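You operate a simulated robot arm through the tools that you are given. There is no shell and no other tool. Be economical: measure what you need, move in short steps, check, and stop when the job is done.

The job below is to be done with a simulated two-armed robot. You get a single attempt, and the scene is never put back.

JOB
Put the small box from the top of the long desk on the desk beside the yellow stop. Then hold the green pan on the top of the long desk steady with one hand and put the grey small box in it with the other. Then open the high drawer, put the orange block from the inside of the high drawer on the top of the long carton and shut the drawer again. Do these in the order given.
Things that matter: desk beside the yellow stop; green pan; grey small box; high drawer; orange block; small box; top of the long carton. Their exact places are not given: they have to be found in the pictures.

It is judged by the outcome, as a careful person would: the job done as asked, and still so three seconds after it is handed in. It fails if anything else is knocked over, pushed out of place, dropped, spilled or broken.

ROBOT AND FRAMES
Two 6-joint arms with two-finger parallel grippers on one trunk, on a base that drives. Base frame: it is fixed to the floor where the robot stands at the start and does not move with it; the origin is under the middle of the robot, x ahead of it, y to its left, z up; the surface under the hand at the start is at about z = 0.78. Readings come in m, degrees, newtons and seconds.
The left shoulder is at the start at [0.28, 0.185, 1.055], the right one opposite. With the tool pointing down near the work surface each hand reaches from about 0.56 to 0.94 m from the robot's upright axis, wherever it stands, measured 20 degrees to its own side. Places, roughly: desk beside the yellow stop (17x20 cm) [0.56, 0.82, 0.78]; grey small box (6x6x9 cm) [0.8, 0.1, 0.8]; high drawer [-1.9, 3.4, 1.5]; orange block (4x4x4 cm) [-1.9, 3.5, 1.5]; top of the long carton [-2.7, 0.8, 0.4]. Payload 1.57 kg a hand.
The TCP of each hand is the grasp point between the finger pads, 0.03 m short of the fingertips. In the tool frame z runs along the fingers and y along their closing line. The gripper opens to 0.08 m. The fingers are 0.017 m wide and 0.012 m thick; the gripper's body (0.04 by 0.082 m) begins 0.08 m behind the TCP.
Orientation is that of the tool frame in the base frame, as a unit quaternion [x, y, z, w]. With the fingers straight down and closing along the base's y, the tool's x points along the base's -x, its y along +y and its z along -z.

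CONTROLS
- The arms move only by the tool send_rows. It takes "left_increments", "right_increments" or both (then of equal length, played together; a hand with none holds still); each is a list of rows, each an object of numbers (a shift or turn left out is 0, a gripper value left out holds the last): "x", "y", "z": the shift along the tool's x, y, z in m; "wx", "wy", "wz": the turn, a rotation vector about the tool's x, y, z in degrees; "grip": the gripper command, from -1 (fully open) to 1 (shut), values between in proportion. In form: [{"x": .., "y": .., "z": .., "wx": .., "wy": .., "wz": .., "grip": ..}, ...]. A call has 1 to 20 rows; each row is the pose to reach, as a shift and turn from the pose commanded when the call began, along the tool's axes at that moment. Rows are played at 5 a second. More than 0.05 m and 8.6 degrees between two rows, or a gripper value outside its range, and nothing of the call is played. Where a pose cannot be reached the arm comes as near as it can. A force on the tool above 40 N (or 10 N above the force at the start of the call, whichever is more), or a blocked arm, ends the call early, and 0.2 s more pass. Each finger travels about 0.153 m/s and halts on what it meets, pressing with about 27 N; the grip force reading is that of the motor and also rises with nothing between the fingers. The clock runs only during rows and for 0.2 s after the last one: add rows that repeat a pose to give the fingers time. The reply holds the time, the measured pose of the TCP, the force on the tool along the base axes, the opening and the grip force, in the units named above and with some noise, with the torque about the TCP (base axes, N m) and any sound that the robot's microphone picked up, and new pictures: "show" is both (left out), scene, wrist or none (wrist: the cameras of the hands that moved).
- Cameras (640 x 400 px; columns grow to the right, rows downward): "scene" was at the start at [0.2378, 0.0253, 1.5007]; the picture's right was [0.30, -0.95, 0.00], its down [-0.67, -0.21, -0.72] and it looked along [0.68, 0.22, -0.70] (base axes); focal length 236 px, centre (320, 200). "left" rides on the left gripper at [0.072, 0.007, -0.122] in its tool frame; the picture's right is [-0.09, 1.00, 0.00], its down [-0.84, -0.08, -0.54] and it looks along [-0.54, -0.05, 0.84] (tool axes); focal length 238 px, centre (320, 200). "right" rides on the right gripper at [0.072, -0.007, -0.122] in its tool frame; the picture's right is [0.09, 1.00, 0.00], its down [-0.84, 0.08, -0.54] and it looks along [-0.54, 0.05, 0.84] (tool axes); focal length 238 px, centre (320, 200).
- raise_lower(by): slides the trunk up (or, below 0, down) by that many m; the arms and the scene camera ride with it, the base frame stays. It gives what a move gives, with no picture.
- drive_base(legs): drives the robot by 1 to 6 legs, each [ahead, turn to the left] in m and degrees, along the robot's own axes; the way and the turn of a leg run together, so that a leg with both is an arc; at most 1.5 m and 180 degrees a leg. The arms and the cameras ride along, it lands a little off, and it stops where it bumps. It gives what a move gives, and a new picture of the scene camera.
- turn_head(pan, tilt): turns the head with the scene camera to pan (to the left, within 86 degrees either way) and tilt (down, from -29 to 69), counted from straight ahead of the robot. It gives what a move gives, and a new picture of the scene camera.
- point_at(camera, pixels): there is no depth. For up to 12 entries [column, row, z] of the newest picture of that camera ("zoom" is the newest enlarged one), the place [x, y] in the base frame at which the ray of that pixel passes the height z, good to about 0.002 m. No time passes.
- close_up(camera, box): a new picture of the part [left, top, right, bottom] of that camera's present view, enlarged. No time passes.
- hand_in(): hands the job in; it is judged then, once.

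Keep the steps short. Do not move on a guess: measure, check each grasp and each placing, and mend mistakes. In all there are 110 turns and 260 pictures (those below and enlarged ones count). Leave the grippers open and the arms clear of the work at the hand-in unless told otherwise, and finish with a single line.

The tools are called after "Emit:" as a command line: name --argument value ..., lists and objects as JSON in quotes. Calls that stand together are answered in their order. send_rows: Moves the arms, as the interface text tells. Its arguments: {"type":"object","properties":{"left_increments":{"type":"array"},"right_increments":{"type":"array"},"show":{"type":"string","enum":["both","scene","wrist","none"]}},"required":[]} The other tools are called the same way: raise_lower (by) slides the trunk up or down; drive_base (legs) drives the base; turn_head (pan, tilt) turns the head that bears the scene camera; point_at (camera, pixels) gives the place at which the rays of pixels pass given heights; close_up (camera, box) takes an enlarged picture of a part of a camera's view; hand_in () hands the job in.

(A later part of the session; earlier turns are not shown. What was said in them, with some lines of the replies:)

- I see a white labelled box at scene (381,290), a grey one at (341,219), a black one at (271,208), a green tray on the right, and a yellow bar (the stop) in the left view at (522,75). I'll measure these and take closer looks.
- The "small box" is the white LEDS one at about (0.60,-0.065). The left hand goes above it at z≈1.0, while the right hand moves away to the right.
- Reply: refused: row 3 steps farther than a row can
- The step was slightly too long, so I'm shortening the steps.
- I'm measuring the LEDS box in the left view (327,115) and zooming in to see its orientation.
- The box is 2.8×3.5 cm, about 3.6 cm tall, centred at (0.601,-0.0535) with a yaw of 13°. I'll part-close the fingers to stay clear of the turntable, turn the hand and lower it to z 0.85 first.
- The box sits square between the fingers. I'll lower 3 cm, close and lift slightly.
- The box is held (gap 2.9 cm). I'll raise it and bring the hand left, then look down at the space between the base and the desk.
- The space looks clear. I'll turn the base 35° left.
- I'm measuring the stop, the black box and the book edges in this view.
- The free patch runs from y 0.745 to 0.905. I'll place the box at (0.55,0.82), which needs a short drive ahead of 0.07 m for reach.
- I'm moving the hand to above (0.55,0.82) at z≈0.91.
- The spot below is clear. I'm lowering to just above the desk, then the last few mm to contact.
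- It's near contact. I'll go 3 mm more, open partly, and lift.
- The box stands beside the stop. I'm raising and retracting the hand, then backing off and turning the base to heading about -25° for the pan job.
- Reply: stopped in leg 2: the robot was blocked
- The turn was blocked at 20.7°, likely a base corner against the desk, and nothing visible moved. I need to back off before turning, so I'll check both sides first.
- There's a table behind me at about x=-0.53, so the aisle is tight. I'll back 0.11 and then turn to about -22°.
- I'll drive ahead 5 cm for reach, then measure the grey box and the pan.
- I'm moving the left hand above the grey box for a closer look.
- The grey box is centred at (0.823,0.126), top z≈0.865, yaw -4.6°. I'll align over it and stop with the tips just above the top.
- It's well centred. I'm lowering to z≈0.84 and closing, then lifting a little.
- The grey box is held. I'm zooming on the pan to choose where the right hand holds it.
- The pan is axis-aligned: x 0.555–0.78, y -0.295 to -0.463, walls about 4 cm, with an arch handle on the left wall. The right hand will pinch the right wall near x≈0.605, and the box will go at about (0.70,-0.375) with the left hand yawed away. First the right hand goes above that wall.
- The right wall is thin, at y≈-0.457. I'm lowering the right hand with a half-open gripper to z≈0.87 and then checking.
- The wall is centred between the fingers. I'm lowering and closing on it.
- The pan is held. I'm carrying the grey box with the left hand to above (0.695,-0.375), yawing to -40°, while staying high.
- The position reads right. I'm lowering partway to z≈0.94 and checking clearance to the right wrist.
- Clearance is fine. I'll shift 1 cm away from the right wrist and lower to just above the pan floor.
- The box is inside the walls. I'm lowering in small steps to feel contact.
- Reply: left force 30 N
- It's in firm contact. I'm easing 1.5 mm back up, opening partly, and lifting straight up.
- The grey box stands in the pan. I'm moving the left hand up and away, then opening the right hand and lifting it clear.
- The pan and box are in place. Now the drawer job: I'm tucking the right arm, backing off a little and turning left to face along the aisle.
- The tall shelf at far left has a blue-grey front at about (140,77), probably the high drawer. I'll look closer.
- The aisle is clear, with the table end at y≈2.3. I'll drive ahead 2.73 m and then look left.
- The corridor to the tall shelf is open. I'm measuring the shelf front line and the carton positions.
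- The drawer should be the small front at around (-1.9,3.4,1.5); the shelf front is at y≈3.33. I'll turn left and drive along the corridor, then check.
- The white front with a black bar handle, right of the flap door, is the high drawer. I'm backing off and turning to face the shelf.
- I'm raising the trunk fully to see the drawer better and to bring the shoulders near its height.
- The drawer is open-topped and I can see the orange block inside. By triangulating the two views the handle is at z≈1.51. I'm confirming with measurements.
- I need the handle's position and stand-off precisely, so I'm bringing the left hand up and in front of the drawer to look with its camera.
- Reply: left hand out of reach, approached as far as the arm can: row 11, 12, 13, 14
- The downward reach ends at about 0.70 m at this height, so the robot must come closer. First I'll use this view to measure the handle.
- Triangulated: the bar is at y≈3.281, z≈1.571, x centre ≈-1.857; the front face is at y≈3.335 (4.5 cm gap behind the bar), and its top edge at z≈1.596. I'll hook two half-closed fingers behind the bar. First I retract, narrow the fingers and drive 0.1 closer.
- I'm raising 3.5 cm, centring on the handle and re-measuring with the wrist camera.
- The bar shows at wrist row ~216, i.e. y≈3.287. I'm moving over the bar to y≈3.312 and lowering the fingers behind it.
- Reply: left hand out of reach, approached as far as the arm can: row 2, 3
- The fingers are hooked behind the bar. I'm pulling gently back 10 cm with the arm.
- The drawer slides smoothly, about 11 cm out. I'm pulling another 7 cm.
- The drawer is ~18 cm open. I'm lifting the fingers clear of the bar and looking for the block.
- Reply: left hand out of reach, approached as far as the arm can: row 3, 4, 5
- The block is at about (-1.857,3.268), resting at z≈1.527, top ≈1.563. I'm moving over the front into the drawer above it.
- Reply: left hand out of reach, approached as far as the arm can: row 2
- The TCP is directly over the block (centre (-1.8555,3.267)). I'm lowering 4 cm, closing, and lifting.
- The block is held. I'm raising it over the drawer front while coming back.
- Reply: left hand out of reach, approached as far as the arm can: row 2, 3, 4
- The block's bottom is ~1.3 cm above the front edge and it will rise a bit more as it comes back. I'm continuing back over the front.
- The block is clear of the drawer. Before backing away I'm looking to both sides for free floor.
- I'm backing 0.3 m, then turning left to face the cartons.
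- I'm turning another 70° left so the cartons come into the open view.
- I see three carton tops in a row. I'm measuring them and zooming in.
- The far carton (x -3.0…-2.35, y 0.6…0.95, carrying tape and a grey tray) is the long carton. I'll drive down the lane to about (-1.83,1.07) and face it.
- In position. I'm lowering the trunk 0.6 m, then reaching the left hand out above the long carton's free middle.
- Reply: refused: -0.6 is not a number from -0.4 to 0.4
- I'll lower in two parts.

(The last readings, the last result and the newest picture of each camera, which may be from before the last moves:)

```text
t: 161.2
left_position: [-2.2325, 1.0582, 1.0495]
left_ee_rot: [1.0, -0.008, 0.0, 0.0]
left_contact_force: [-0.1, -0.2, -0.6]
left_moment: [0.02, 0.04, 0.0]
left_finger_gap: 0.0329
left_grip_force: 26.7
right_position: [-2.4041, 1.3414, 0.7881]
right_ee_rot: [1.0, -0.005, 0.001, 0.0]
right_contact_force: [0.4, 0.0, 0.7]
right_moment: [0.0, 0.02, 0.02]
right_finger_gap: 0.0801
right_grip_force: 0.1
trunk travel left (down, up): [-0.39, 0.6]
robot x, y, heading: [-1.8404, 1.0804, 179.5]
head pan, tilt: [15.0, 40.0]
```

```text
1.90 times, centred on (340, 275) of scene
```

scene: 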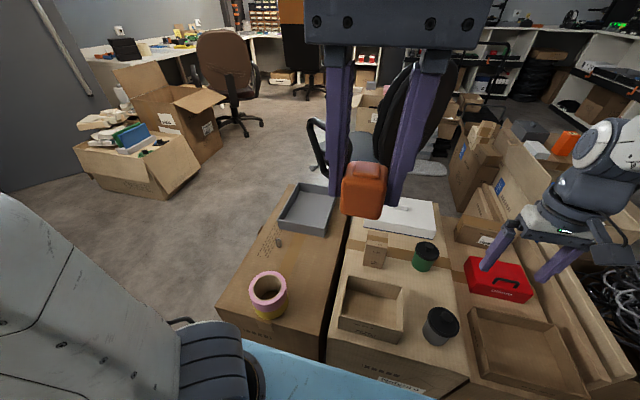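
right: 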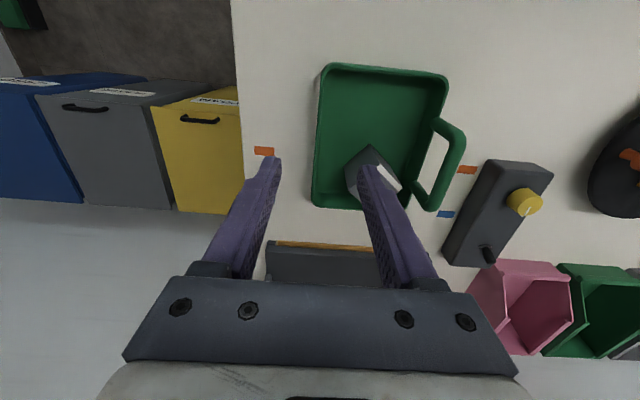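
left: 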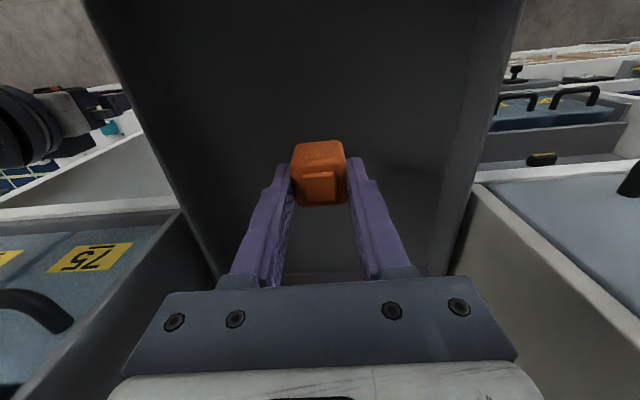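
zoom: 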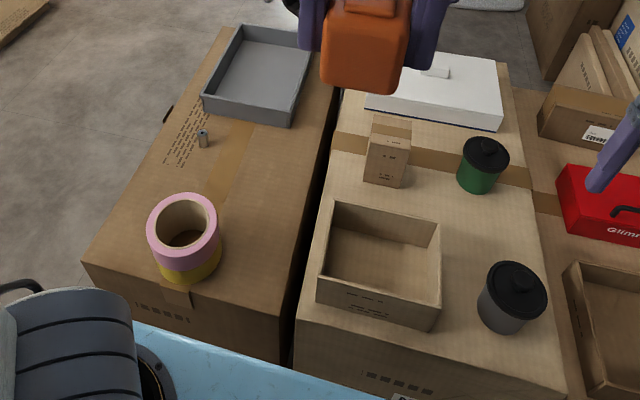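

The free patch on the long carton is around (-2.58,0.83), between the tape, a small cap and the tray. I'm moving the left hand there and descending to z≈0.65.

Emit:
send_rows --left_increments '[{"x": -0.03, "y": 0.02, "z": 0.03}, {"x": -0.06, "y": 0.04, "z": 0.06}, {"x": -0.09, "y": 0.06, "z": 0.09}, {"x": -0.12, "y": 0.08, "z": 0.12}, {"x": -0.15, "y": 0.1, "z": 0.15}, {"x": -0.18, "y": 0.12, "z": 0.18}, {"x": -0.21, "y": 0.14, "z": 0.21}, {"x": -0.24, "y": 0.16, "z": 0.24}, {"x": -0.27, "y": 0.18, "z": 0.27}, {"x": -0.3, "y": 0.2, "z": 0.3}, {"x": -0.33, "y": 0.22, "z": 0.33}, {"x": -0.345, "y": 0.227, "z": 0.37}, {"x": -0.345, "y": 0.227, "z": 0.38}, {"x": -0.345, "y": 0.227, "z": 0.38}]'

```text
t: 164.2
left_position: [-2.5818, 0.8346, 0.6696]
left_ee_rot: [1.0, -0.008, 0.0, 0.001]
left_contact_force: [1.0, 0.3, -0.4]
left_moment: [0.0, 0.0, 0.0]
left_finger_gap: 0.033
left_grip_force: 27.3
right_position: [-2.4044, 1.3414, 0.7886]
right_ee_rot: [1.0, -0.005, 0.001, 0.0]
right_contact_force: [0.5, -0.8, -0.2]
right_moment: [0.02, -0.02, 0.02]
right_finger_gap: 0.08
right_grip_force: 0.0
trunk travel left (down, up): [-0.39, 0.6]
robot x, y, heading: [-1.8327, 1.0767, 179.4]
head pan, tilt: [15.0, 40.0]
```

scene: 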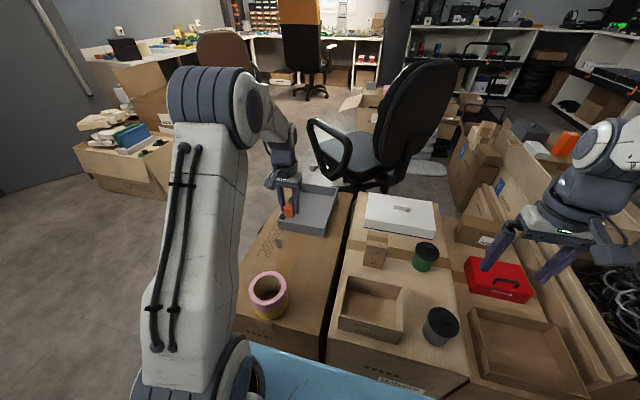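
left: 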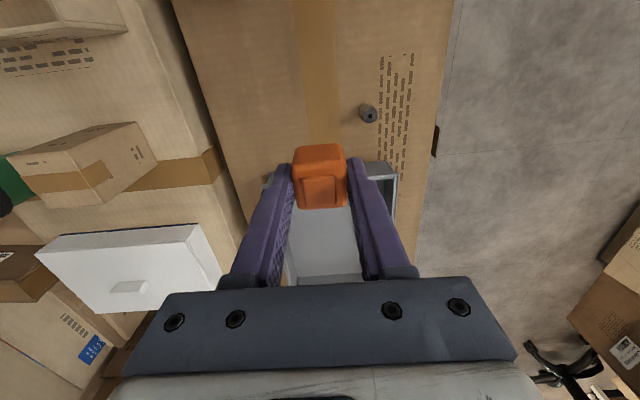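

Emit:
point_at --camera "left" --pixels '[[368, 118, 0.4], [368, 118, 0.45], [270, 175, 0.45], [387, 165, 0.45], [215, 130, 0.4], [215, 130, 0.45], [440, 130, 0.4], [440, 130, 0.45]]'

Emit:
point_at --camera "scene" --pixels '[[280, 247, 0.4], [280, 247, 0.45], [278, 226, 0.45]]'

Emit:
close_up --camera "scene" --box '[230, 170, 370, 290]'

```text
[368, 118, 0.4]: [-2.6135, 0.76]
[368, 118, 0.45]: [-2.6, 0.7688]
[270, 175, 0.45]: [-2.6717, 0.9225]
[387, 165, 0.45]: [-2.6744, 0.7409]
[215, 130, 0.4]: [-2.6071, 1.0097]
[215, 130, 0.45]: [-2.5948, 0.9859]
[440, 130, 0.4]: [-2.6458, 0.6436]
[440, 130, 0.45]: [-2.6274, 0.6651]
```

```text
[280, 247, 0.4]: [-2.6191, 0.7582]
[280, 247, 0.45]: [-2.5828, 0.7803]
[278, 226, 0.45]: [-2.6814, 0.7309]
```

```text
3.33 times, centred on (300, 230) of scene
```

zoom: 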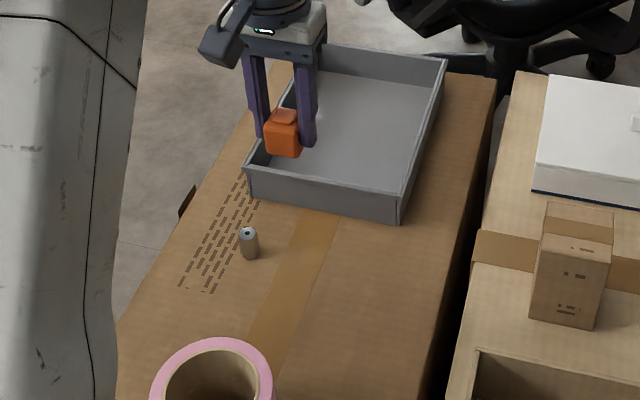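

Both cameras agree that the carton top is at z≈0.40, with the cap at (-2.617,0.76). I'll place at (-2.54,0.86), well clear of cap, tray and tape, first lowering to z≈0.49.

Emit:
send_rows --left_increments '[{"x": 0.03, "y": -0.018}, {"x": 0.042, "y": -0.026, "z": 0.04}, {"x": 0.042, "y": -0.026, "z": 0.08}, {"x": 0.042, "y": -0.026, "z": 0.12}, {"x": 0.042, "y": -0.026, "z": 0.16}, {"x": 0.042, "y": -0.026, "z": 0.18}, {"x": 0.042, "y": -0.026, "z": 0.18}]'

Emit:
close_up --camera "scene" --box '[230, 190, 370, 310]'

```text
t: 165.8
left_position: [-2.5393, 0.8605, 0.4889]
left_ee_rot: [1.0, -0.008, 0.001, 0.0]
left_contact_force: [-0.5, 1.4, -1.1]
left_moment: [0.01, 0.02, 0.03]
left_finger_gap: 0.0327
left_grip_force: 27.4
right_position: [-2.4019, 1.3409, 0.7875]
right_ee_rot: [1.0, -0.005, 0.001, 0.0]
right_contact_force: [0.0, 0.0, -0.1]
right_moment: [0.0, 0.04, 0.0]
right_finger_gap: 0.08
right_grip_force: 0.0
trunk travel left (down, up): [-0.39, 0.6]
robot x, y, heading: [-1.8345, 1.0789, 179.3]
head pan, tilt: [15.0, 40.0]
```

scene: 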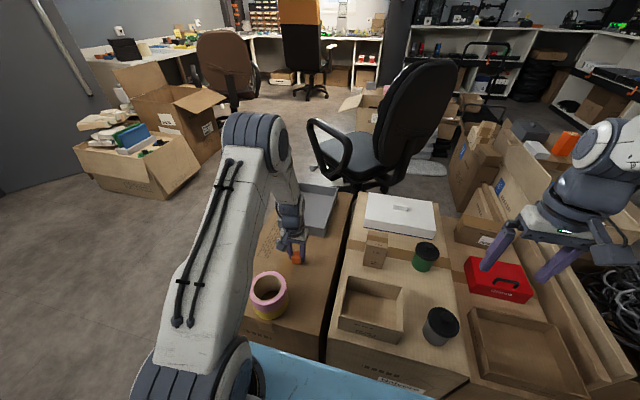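
left: 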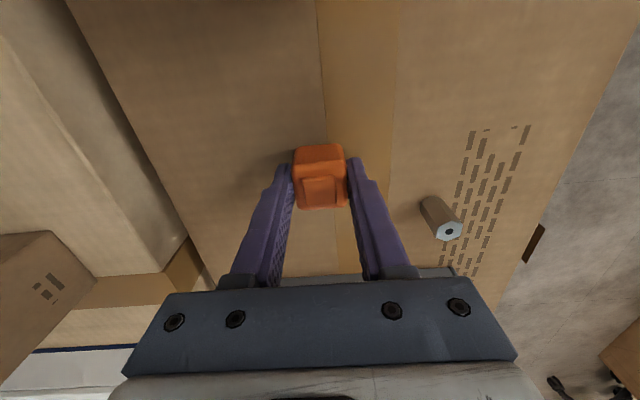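

```text
3.33 times, centred on (300, 250) of scene
```

zoom: 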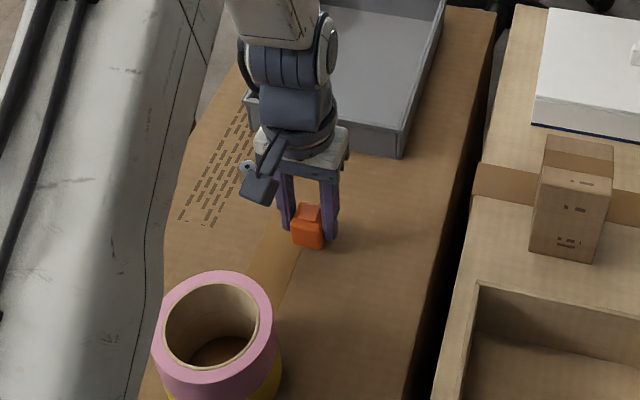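

It's clear around. I'm lowering slowly to contact.

Emit:
send_rows --left_increments '[{"z": 0.025}, {"z": 0.038}, {"z": 0.043}, {"z": 0.046}, {"z": 0.048}, {"z": 0.048}]' --show "none"

```text
t: 166.2
left_position: [-2.5424, 0.8604, 0.4724]
left_ee_rot: [1.0, -0.008, -0.003, 0.0]
left_contact_force: [6.4, 2.5, 23.3]
left_moment: [0.45, -0.13, -0.1]
left_finger_gap: 0.0328
left_grip_force: 26.9
right_position: [-2.4018, 1.3415, 0.7891]
right_ee_rot: [1.0, -0.005, 0.0, 0.0]
right_contact_force: [-0.7, 0.6, -0.4]
right_moment: [-0.01, 0.01, -0.01]
right_finger_gap: 0.0799
right_grip_force: 0.0
trunk travel left (down, up): [-0.39, 0.6]
robot x, y, heading: [-1.8339, 1.0821, 179.4]
head pan, tilt: [15.0, 40.0]
stopped in row 2 (left hand): the force on the tool passed its limit at 79 N (the readings are from after the stop); the commanded pose is now the measured one
```

Contact came early at z≈0.472. I'm looking before doing anything else.

Emit:
close_up --camera "scene" --box '[230, 190, 370, 310]'

Emit:
close_up --camera "left" --box '[200, 100, 500, 300]'

```text
3.33 times, centred on (300, 250) of scene
```

zoom: 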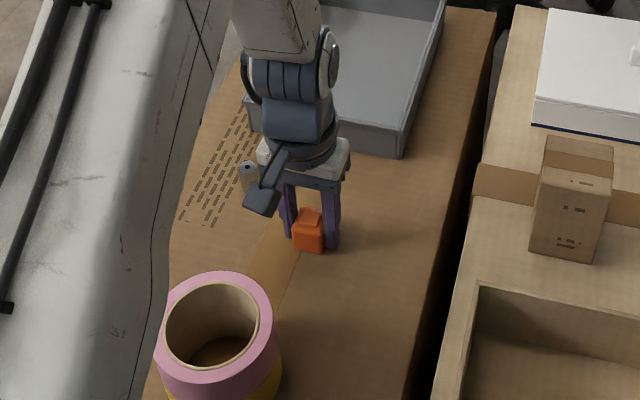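

```text
2.00 times, centred on (350, 200) of left
```

zoom: 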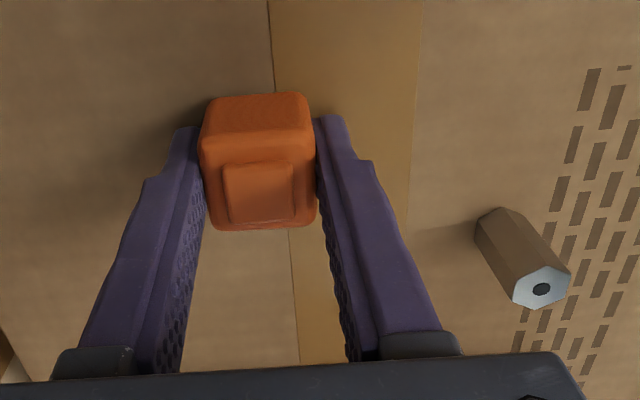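

The block sits on the carton; its top is simply higher (≈0.43). I'm easing up 1 mm, opening, and lifting straight up.

Emit:
send_rows --left_increments '[{"z": -0.001}, {"z": -0.001, "grip": 0.1}, {"z": -0.001, "grip": -0.3}, {"z": -0.001, "grip": -0.3}, {"z": -0.02}, {"z": -0.06}, {"z": -0.1}, {"z": -0.14}]'

Emit:
close_up --camera "scene" --box '[230, 190, 370, 310]'

```text
t: 168.0
left_position: [-2.5418, 0.8608, 0.6097]
left_ee_rot: [1.0, -0.009, -0.002, 0.001]
left_contact_force: [-0.9, 0.1, -0.1]
left_moment: [-0.01, -0.01, 0.05]
left_finger_gap: 0.0522
left_grip_force: 0.1
right_position: [-2.405, 1.3401, 0.7882]
right_ee_rot: [1.0, -0.005, 0.0, 0.0]
right_contact_force: [-0.1, -0.3, 0.5]
right_moment: [0.02, -0.01, 0.01]
right_finger_gap: 0.0799
right_grip_force: 0.0
trunk travel left (down, up): [-0.39, 0.6]
robot x, y, heading: [-1.833, 1.0788, 179.2]
head pan, tilt: [15.0, 40.0]
```

scene: 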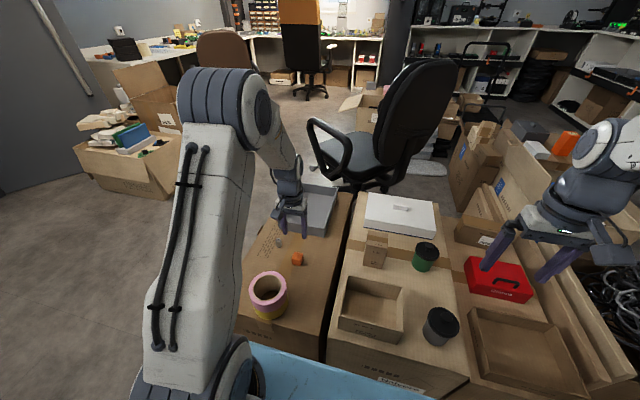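
left: 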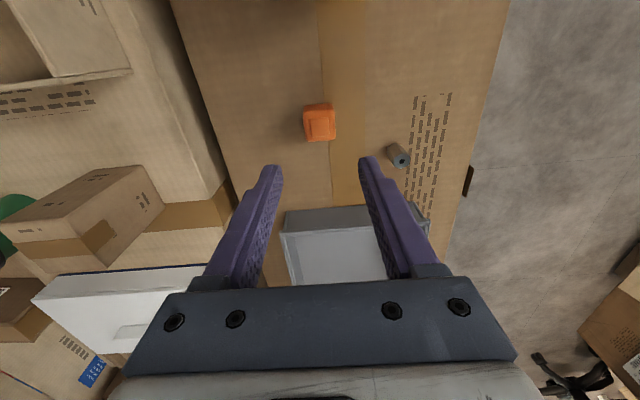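

```text
3.33 times, centred on (300, 250) of scene
```

zoom: 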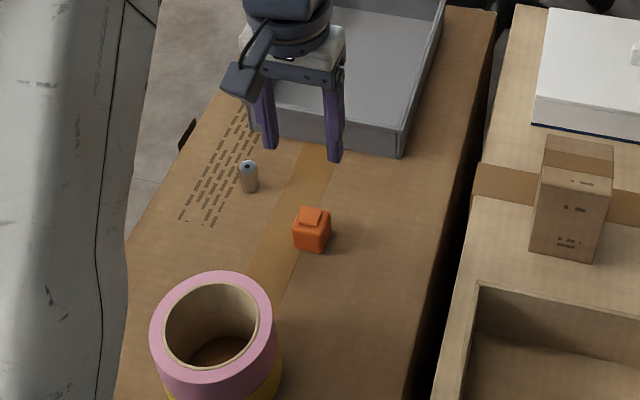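

The block stands on the long carton. I'm retracting the hand along its path, raising the trunk, and returning to the drawer.

Emit:
send_rows --left_increments '[{"z": -0.045}, {"z": -0.07, "x": 0.025, "y": -0.016}, {"z": -0.1, "x": 0.055, "y": -0.036}, {"z": -0.13, "x": 0.085, "y": -0.055}, {"z": -0.16, "x": 0.115, "y": -0.074}, {"z": -0.19, "x": 0.145, "y": -0.094}, {"z": -0.22, "x": 0.175, "y": -0.113}, {"z": -0.25, "x": 0.205, "y": -0.132}, {"z": -0.28, "x": 0.235, "y": -0.151}, {"z": -0.31, "x": 0.265, "y": -0.17}, {"z": -0.34, "x": 0.295, "y": -0.19}, {"z": -0.38, "x": 0.307, "y": -0.197}, {"z": -0.42, "x": 0.307, "y": -0.197, "grip": 0.6}, {"z": -0.42, "x": 0.307, "y": -0.197, "grip": 0.6}]' --show "none"

Emit:
raise_lower --by 0.3

Emit:
raise_lower --by 0.3

Emit:
drive_base --legs '[[0, -89.3], [1.25, 0]]'

Emit:
turn_head --pan 0 --tilt 25

```text
t: 171.0
left_position: [-2.2304, 1.0542, 1.0284]
left_ee_rot: [1.0, -0.007, -0.002, 0.002]
left_contact_force: [0.6, 0.3, 0.2]
left_moment: [-0.02, 0.04, -0.04]
left_finger_gap: 0.0157
left_grip_force: 0.0
left hand out of reach, approached as far as the arm can: row 9, 10, 11, 12, 13
right_position: [-2.4027, 1.3407, 0.7882]
right_ee_rot: [1.0, -0.006, 0.0, 0.0]
right_contact_force: [-0.2, -0.3, 0.7]
right_moment: [0.01, 0.05, -0.03]
right_finger_gap: 0.0802
right_grip_force: 0.0
trunk travel left (down, up): [-0.39, 0.6]
robot x, y, heading: [-1.8364, 1.0821, 179.2]
head pan, tilt: [15.0, 40.0]
```

```text
t: 174.0
left_position: [-2.2311, 1.0544, 1.3286]
left_ee_rot: [1.0, -0.008, -0.002, 0.001]
left_contact_force: [-0.1, 0.5, 0.4]
left_moment: [-0.01, -0.03, -0.03]
left_finger_gap: 0.016
left_grip_force: 0.1
right_position: [-2.404, 1.3404, 1.0868]
right_ee_rot: [1.0, -0.005, 0.001, 0.0]
right_contact_force: [-0.7, 0.2, -0.5]
right_moment: [0.03, 0.01, -0.01]
right_finger_gap: 0.08
right_grip_force: 0.0
trunk travel left (down, up): [-0.69, 0.3]
robot x, y, heading: [-1.8318, 1.0788, 179.6]
head pan, tilt: [15.0, 40.0]
```

```text
t: 177.0
left_position: [-2.2309, 1.0554, 1.6296]
left_ee_rot: [1.0, -0.008, -0.001, 0.001]
left_contact_force: [0.0, -0.1, -0.3]
left_moment: [-0.01, 0.0, 0.01]
left_finger_gap: 0.0163
left_grip_force: 0.1
right_position: [-2.4029, 1.3409, 1.388]
right_ee_rot: [1.0, -0.006, 0.001, 0.0]
right_contact_force: [0.4, 0.1, 0.2]
right_moment: [-0.03, -0.04, 0.02]
right_finger_gap: 0.0799
right_grip_force: 0.1
trunk travel left (down, up): [-0.99, 0.0]
robot x, y, heading: [-1.836, 1.0761, 179.3]
head pan, tilt: [15.0, 40.0]
```

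```text
t: 187.1
left_position: [-1.8727, 2.7313, 1.629]
left_ee_rot: [0.708, -0.706, -0.001, 0.0]
left_contact_force: [-0.2, -0.4, -1.1]
left_moment: [0.0, 0.02, 0.01]
left_finger_gap: 0.0161
left_grip_force: 0.1
right_position: [-1.5884, 2.9065, 1.3877]
right_ee_rot: [0.709, -0.705, 0.0, 0.001]
right_contact_force: [-0.6, -0.4, 0.4]
right_moment: [-0.02, -0.01, 0.02]
right_finger_gap: 0.0801
right_grip_force: 0.1
trunk travel left (down, up): [-0.99, 0.0]
robot x, y, heading: [-1.8397, 2.3349, 90.2]
head pan, tilt: [15.0, 40.0]
```

scene: 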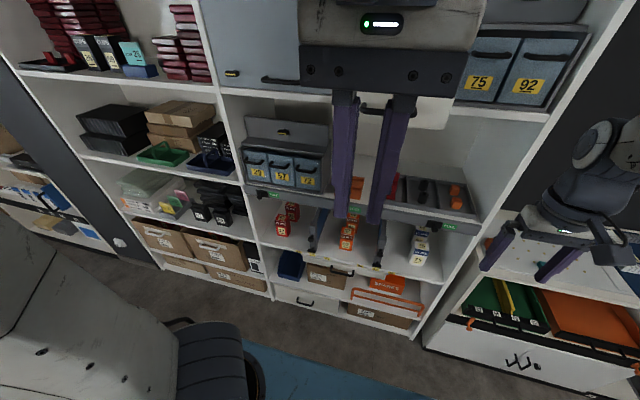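

```text
t: 187.9
left_position: [-1.8711, 2.7303, 1.6283]
left_ee_rot: [-0.707, 0.708, 0.002, 0.0]
left_contact_force: [0.1, 0.2, -0.2]
left_moment: [0.02, 0.0, -0.01]
left_finger_gap: 0.016
left_grip_force: 0.2
right_position: [-1.5885, 2.9061, 1.388]
right_ee_rot: [0.709, -0.705, 0.0, 0.001]
right_contact_force: [0.5, 0.0, 0.3]
right_moment: [-0.01, -0.05, 0.02]
right_finger_gap: 0.08
right_grip_force: 0.0
trunk travel left (down, up): [-0.99, 0.0]
robot x, y, heading: [-1.8401, 2.331, 90.3]
head pan, tilt: [0.0, 25.0]
```

scene: 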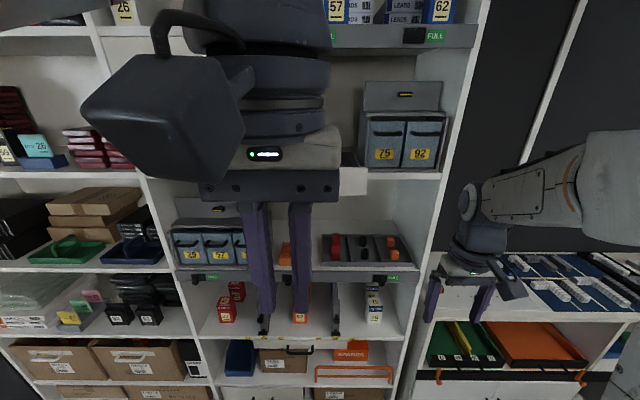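

I'm driving forward 0.31 m to the earlier standing place (hand ends about 5 cm short of the handle).

Emit:
drive_base --legs '[[0.31, 0]]'

Emit:
send_rows --left_increments '[{"y": -0.012, "z": 0.02}, {"y": -0.012, "z": 0.045}, {"y": -0.012, "z": 0.05}]'

```text
t: 189.9
left_position: [-1.8739, 3.0374, 1.6283]
left_ee_rot: [0.708, -0.706, -0.001, -0.001]
left_contact_force: [0.0, 0.0, 0.6]
left_moment: [0.01, 0.0, -0.01]
left_finger_gap: 0.0159
left_grip_force: 0.1
right_position: [-1.5913, 3.2151, 1.3877]
right_ee_rot: [0.71, -0.705, 0.001, 0.001]
right_contact_force: [-0.1, 0.9, -0.5]
right_moment: [-0.01, -0.02, -0.01]
right_finger_gap: 0.0801
right_grip_force: 0.0
trunk travel left (down, up): [-0.99, 0.0]
robot x, y, heading: [-1.8426, 2.6394, 90.2]
head pan, tilt: [0.0, 25.0]
```

scene: 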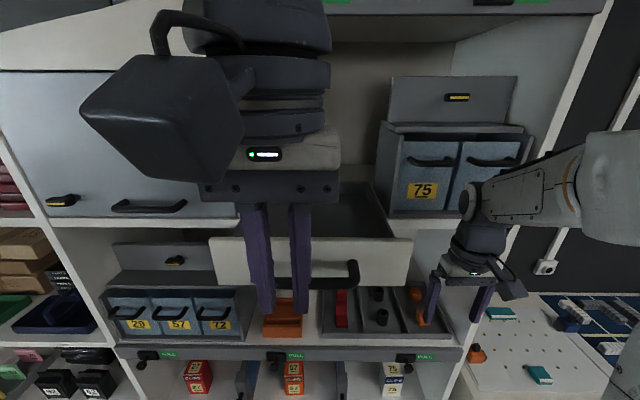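

```text
t: 190.7
left_position: [-1.8536, 3.0421, 1.5842]
left_ee_rot: [0.708, -0.706, -0.002, 0.0]
left_contact_force: [-0.5, 0.1, 0.0]
left_moment: [-0.01, 0.04, -0.02]
left_finger_gap: 0.016
left_grip_force: 0.1
left hand out of reach, approached as far as the arm can: row 2, 3
right_position: [-1.5911, 3.215, 1.3877]
right_ee_rot: [0.71, -0.704, 0.0, 0.001]
right_contact_force: [0.5, -0.5, -0.5]
right_moment: [-0.03, -0.01, -0.02]
right_finger_gap: 0.0801
right_grip_force: 0.0
trunk travel left (down, up): [-0.99, 0.0]
robot x, y, heading: [-1.8422, 2.6409, 90.3]
head pan, tilt: [0.0, 25.0]
```

scene: 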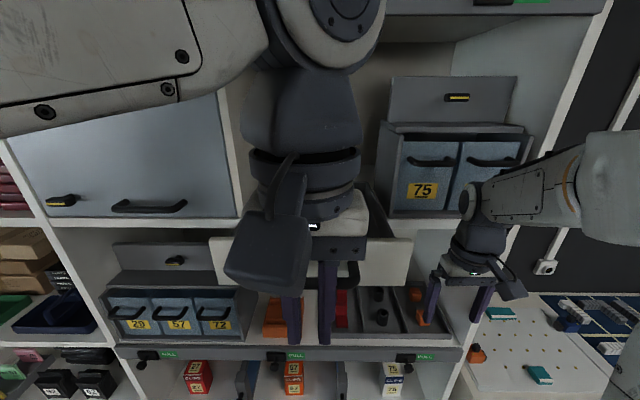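
left: 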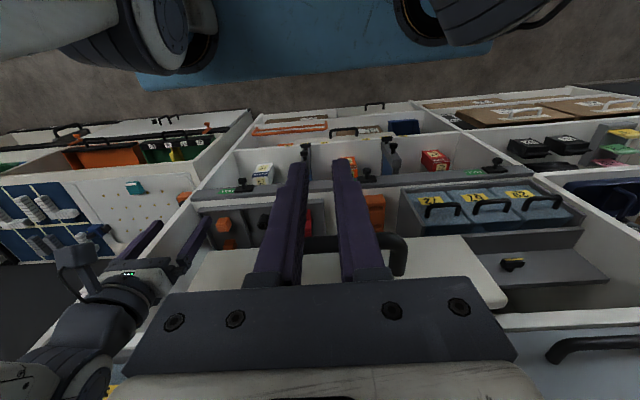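

The fingers stand in front of the bar at its height. I'm pushing the drawer in slowly to near shut.

Emit:
send_rows --left_increments '[{"x": -0.025}, {"x": -0.05}, {"x": -0.075}, {"x": -0.1}, {"x": -0.125}, {"x": -0.15}, {"x": -0.175}, {"x": -0.195}, {"x": -0.21}, {"x": -0.22}, {"x": -0.22}]'

Emit:
close_up --camera "scene" --box '[200, 140, 420, 290]'

```text
t: 193.1
left_position: [-1.854, 3.2638, 1.5822]
left_ee_rot: [0.708, -0.707, -0.002, -0.001]
left_contact_force: [0.0, -0.4, -0.5]
left_moment: [-0.02, 0.02, 0.02]
left_finger_gap: 0.016
left_grip_force: 0.0
right_position: [-1.5914, 3.2152, 1.3882]
right_ee_rot: [0.71, -0.705, 0.001, 0.001]
right_contact_force: [0.4, 0.0, 0.2]
right_moment: [0.01, -0.03, 0.0]
right_finger_gap: 0.0802
right_grip_force: 0.1
trunk travel left (down, up): [-0.99, 0.0]
robot x, y, heading: [-1.8406, 2.6441, 90.6]
head pan, tilt: [0.0, 25.0]
```

scene: 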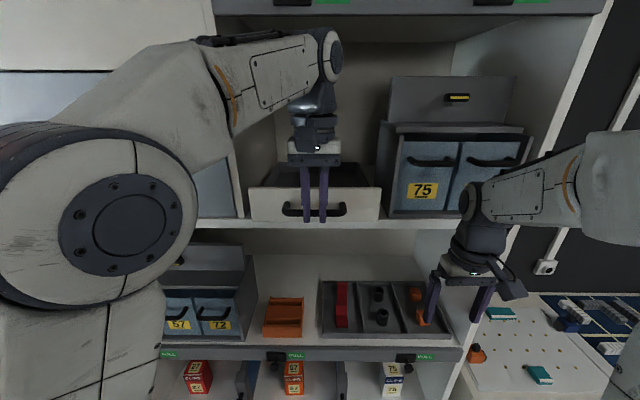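
left: 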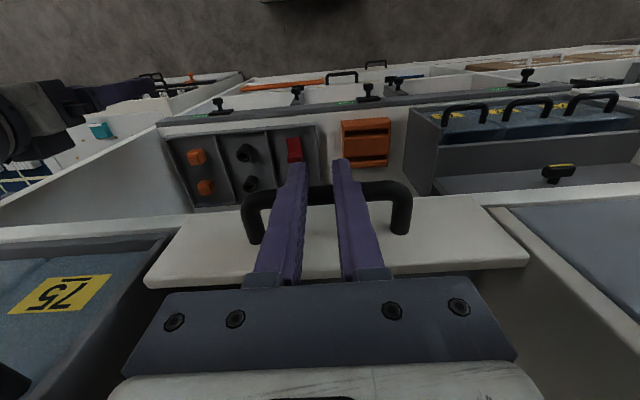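

```text
2.67 times, centred on (310, 215) of scene
```

zoom: 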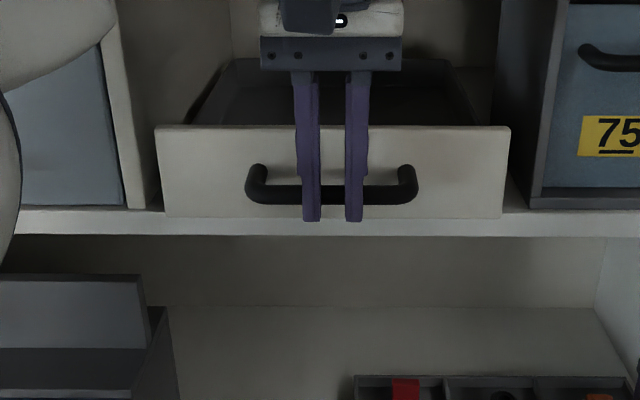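

It's nearly shut. I'm pushing the last centimetre in small steps, watching force.

Emit:
send_rows --left_increments '[{"x": -0.003}, {"x": -0.006}, {"x": -0.009}, {"x": -0.012}, {"x": -0.012}]' --show "none"

```text
t: 194.3
left_position: [-1.8552, 3.2755, 1.5832]
left_ee_rot: [0.708, -0.706, -0.001, -0.001]
left_contact_force: [0.4, 0.2, -0.3]
left_moment: [0.01, 0.0, 0.01]
left_finger_gap: 0.0159
left_grip_force: 0.2
right_position: [-1.5901, 3.2144, 1.3886]
right_ee_rot: [0.71, -0.704, 0.001, 0.001]
right_contact_force: [-0.6, 0.2, -0.7]
right_moment: [-0.01, 0.02, -0.03]
right_finger_gap: 0.0799
right_grip_force: 0.1
trunk travel left (down, up): [-0.99, 0.0]
robot x, y, heading: [-1.8411, 2.6422, 90.2]
head pan, tilt: [0.0, 25.0]
```

There's no resistance yet. I'm continuing in small steps.

Emit:
send_rows --left_increments '[{"x": -0.003}, {"x": -0.006}, {"x": -0.009}, {"x": -0.012}, {"x": -0.012}]' --show "wrist"

Emit:
close_up --camera "scene" --box '[220, 140, 400, 250]'

```text
t: 195.5
left_position: [-1.8552, 3.281, 1.5827]
left_ee_rot: [0.707, -0.707, 0.001, 0.006]
left_contact_force: [-0.4, -35.9, -15.8]
left_moment: [-0.85, 0.09, -0.37]
left_finger_gap: 0.0165
left_grip_force: 0.2
right_position: [-1.5911, 3.2111, 1.388]
right_ee_rot: [0.71, -0.705, 0.0, -0.001]
right_contact_force: [0.0, -0.1, 0.2]
right_moment: [0.01, 0.0, 0.07]
right_finger_gap: 0.08
right_grip_force: 0.0
trunk travel left (down, up): [-0.99, 0.0]
robot x, y, heading: [-1.8419, 2.6424, 90.4]
head pan, tilt: [0.0, 25.0]
```

left: 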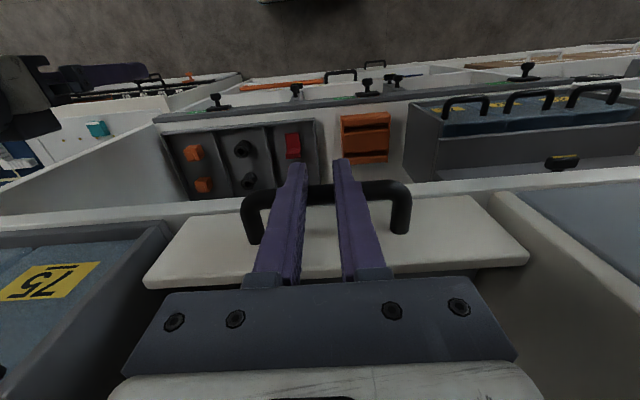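

```text
3.56 times, centred on (310, 195) of scene
```

zoom: 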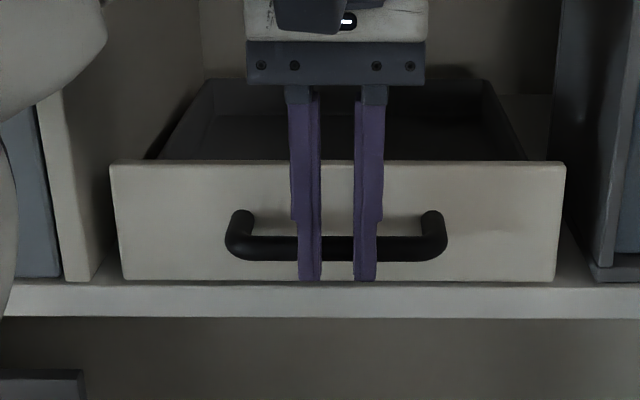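

Firm stop at 36 N: the drawer is shut. I'm pulling the hand straight back and opening it.

Emit:
send_rows --left_increments '[{"x": 0.02}, {"x": 0.06}, {"x": 0.1}, {"x": 0.14}, {"x": 0.18}, {"x": 0.2}, {"x": 0.2, "grip": -1}, {"x": 0.2, "grip": -1}]' --show "none"

Emit:
drive_base --legs '[[-0.25, 0]]'

Emit:
close_up --camera "scene" --box '[200, 80, 440, 240]'

```text
t: 197.3
left_position: [-1.8541, 3.0872, 1.5815]
left_ee_rot: [0.708, -0.706, -0.001, -0.002]
left_contact_force: [0.1, 0.3, -0.2]
left_moment: [-0.03, -0.03, 0.01]
left_finger_gap: 0.08
left_grip_force: 0.0
right_position: [-1.5909, 3.2155, 1.3884]
right_ee_rot: [0.709, -0.705, 0.0, 0.001]
right_contact_force: [-0.3, 0.0, -0.6]
right_moment: [0.01, -0.01, 0.0]
right_finger_gap: 0.0802
right_grip_force: 0.0
trunk travel left (down, up): [-0.99, 0.0]
robot x, y, heading: [-1.8416, 2.6413, 90.4]
head pan, tilt: [0.0, 25.0]
```

```text
t: 199.2
left_position: [-1.8539, 2.8341, 1.5813]
left_ee_rot: [0.708, -0.706, -0.002, -0.001]
left_contact_force: [-0.3, -0.8, -0.4]
left_moment: [-0.02, 0.01, -0.04]
left_finger_gap: 0.0797
left_grip_force: 0.0
right_position: [-1.59, 2.9611, 1.388]
right_ee_rot: [0.71, -0.705, 0.0, 0.0]
right_contact_force: [0.7, -0.2, 0.0]
right_moment: [-0.02, 0.01, 0.01]
right_finger_gap: 0.0798
right_grip_force: 0.1
trunk travel left (down, up): [-0.99, 0.0]
robot x, y, heading: [-1.8431, 2.3889, 90.3]
head pan, tilt: [0.0, 25.0]
```

scene: 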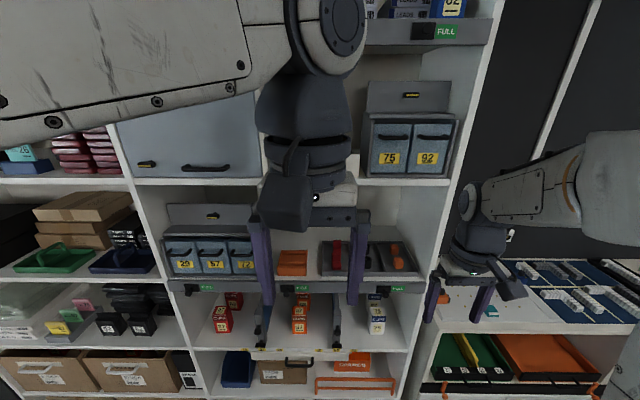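

```text
2.50 times, centred on (320, 160) of scene
```

zoom: 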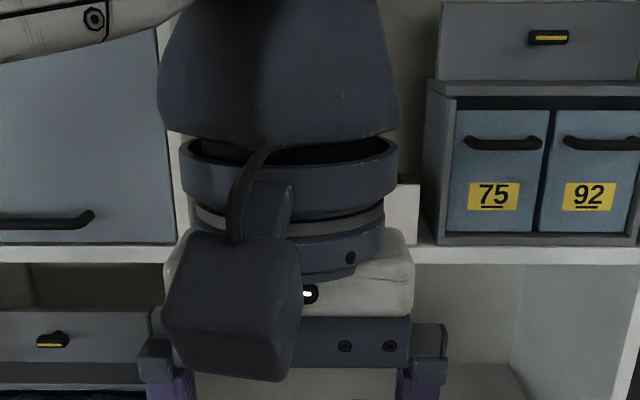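

The hand hides the drawer, so I'm shifting it aside to confirm it stayed shut.

Emit:
send_rows --left_increments '[{"y": 0.045}, {"y": 0.09}, {"y": 0.135}, {"y": 0.18}, {"y": 0.22}, {"y": 0.22, "z": 0.04}, {"y": 0.22, "z": 0.08}]' --show "scene"

Emit:
close_up --camera "scene" --box '[200, 80, 440, 240]'

```text
t: 200.8
left_position: [-2.0893, 2.887, 1.5046]
left_ee_rot: [0.707, -0.707, -0.002, 0.0]
left_contact_force: [-0.2, -0.8, 0.0]
left_moment: [-0.01, 0.0, 0.0]
left_finger_gap: 0.0799
left_grip_force: 0.1
left hand out of reach, approached as far as the arm can: row 2, 3, 4, 5, 6, 7
right_position: [-1.5891, 2.9633, 1.388]
right_ee_rot: [0.71, -0.705, 0.001, 0.001]
right_contact_force: [-0.6, 0.2, -0.9]
right_moment: [-0.03, 0.02, 0.03]
right_finger_gap: 0.0797
right_grip_force: 0.0
trunk travel left (down, up): [-0.99, 0.0]
robot x, y, heading: [-1.84, 2.391, 90.5]
head pan, tilt: [0.0, 25.0]
```

scene: 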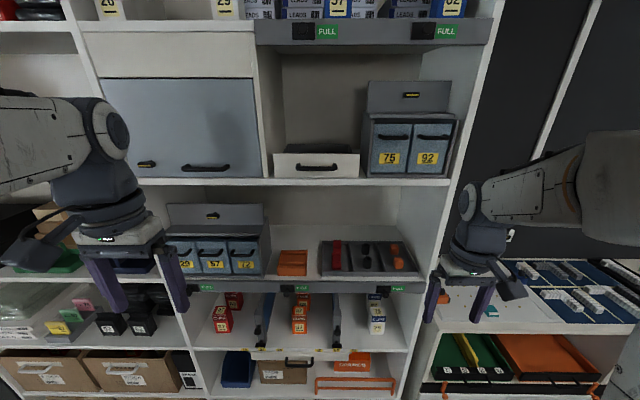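

```text
2.50 times, centred on (320, 160) of scene
```

zoom: 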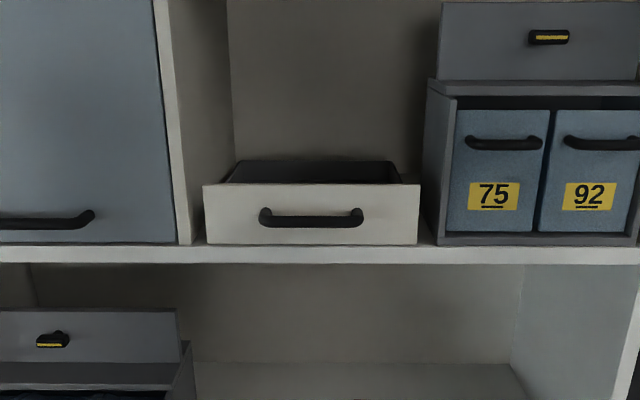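

The drawer is shut as at the start, both grippers are open and the arms are clear. All three jobs are checked, so I'm handing in.

Emit:
hand_in

```text
The job is handed in.
```

The job is handed in: the small box is beside the yellow stop, the grey box is in the green pan, the orange block is on the long carton, and the high drawer is shut.
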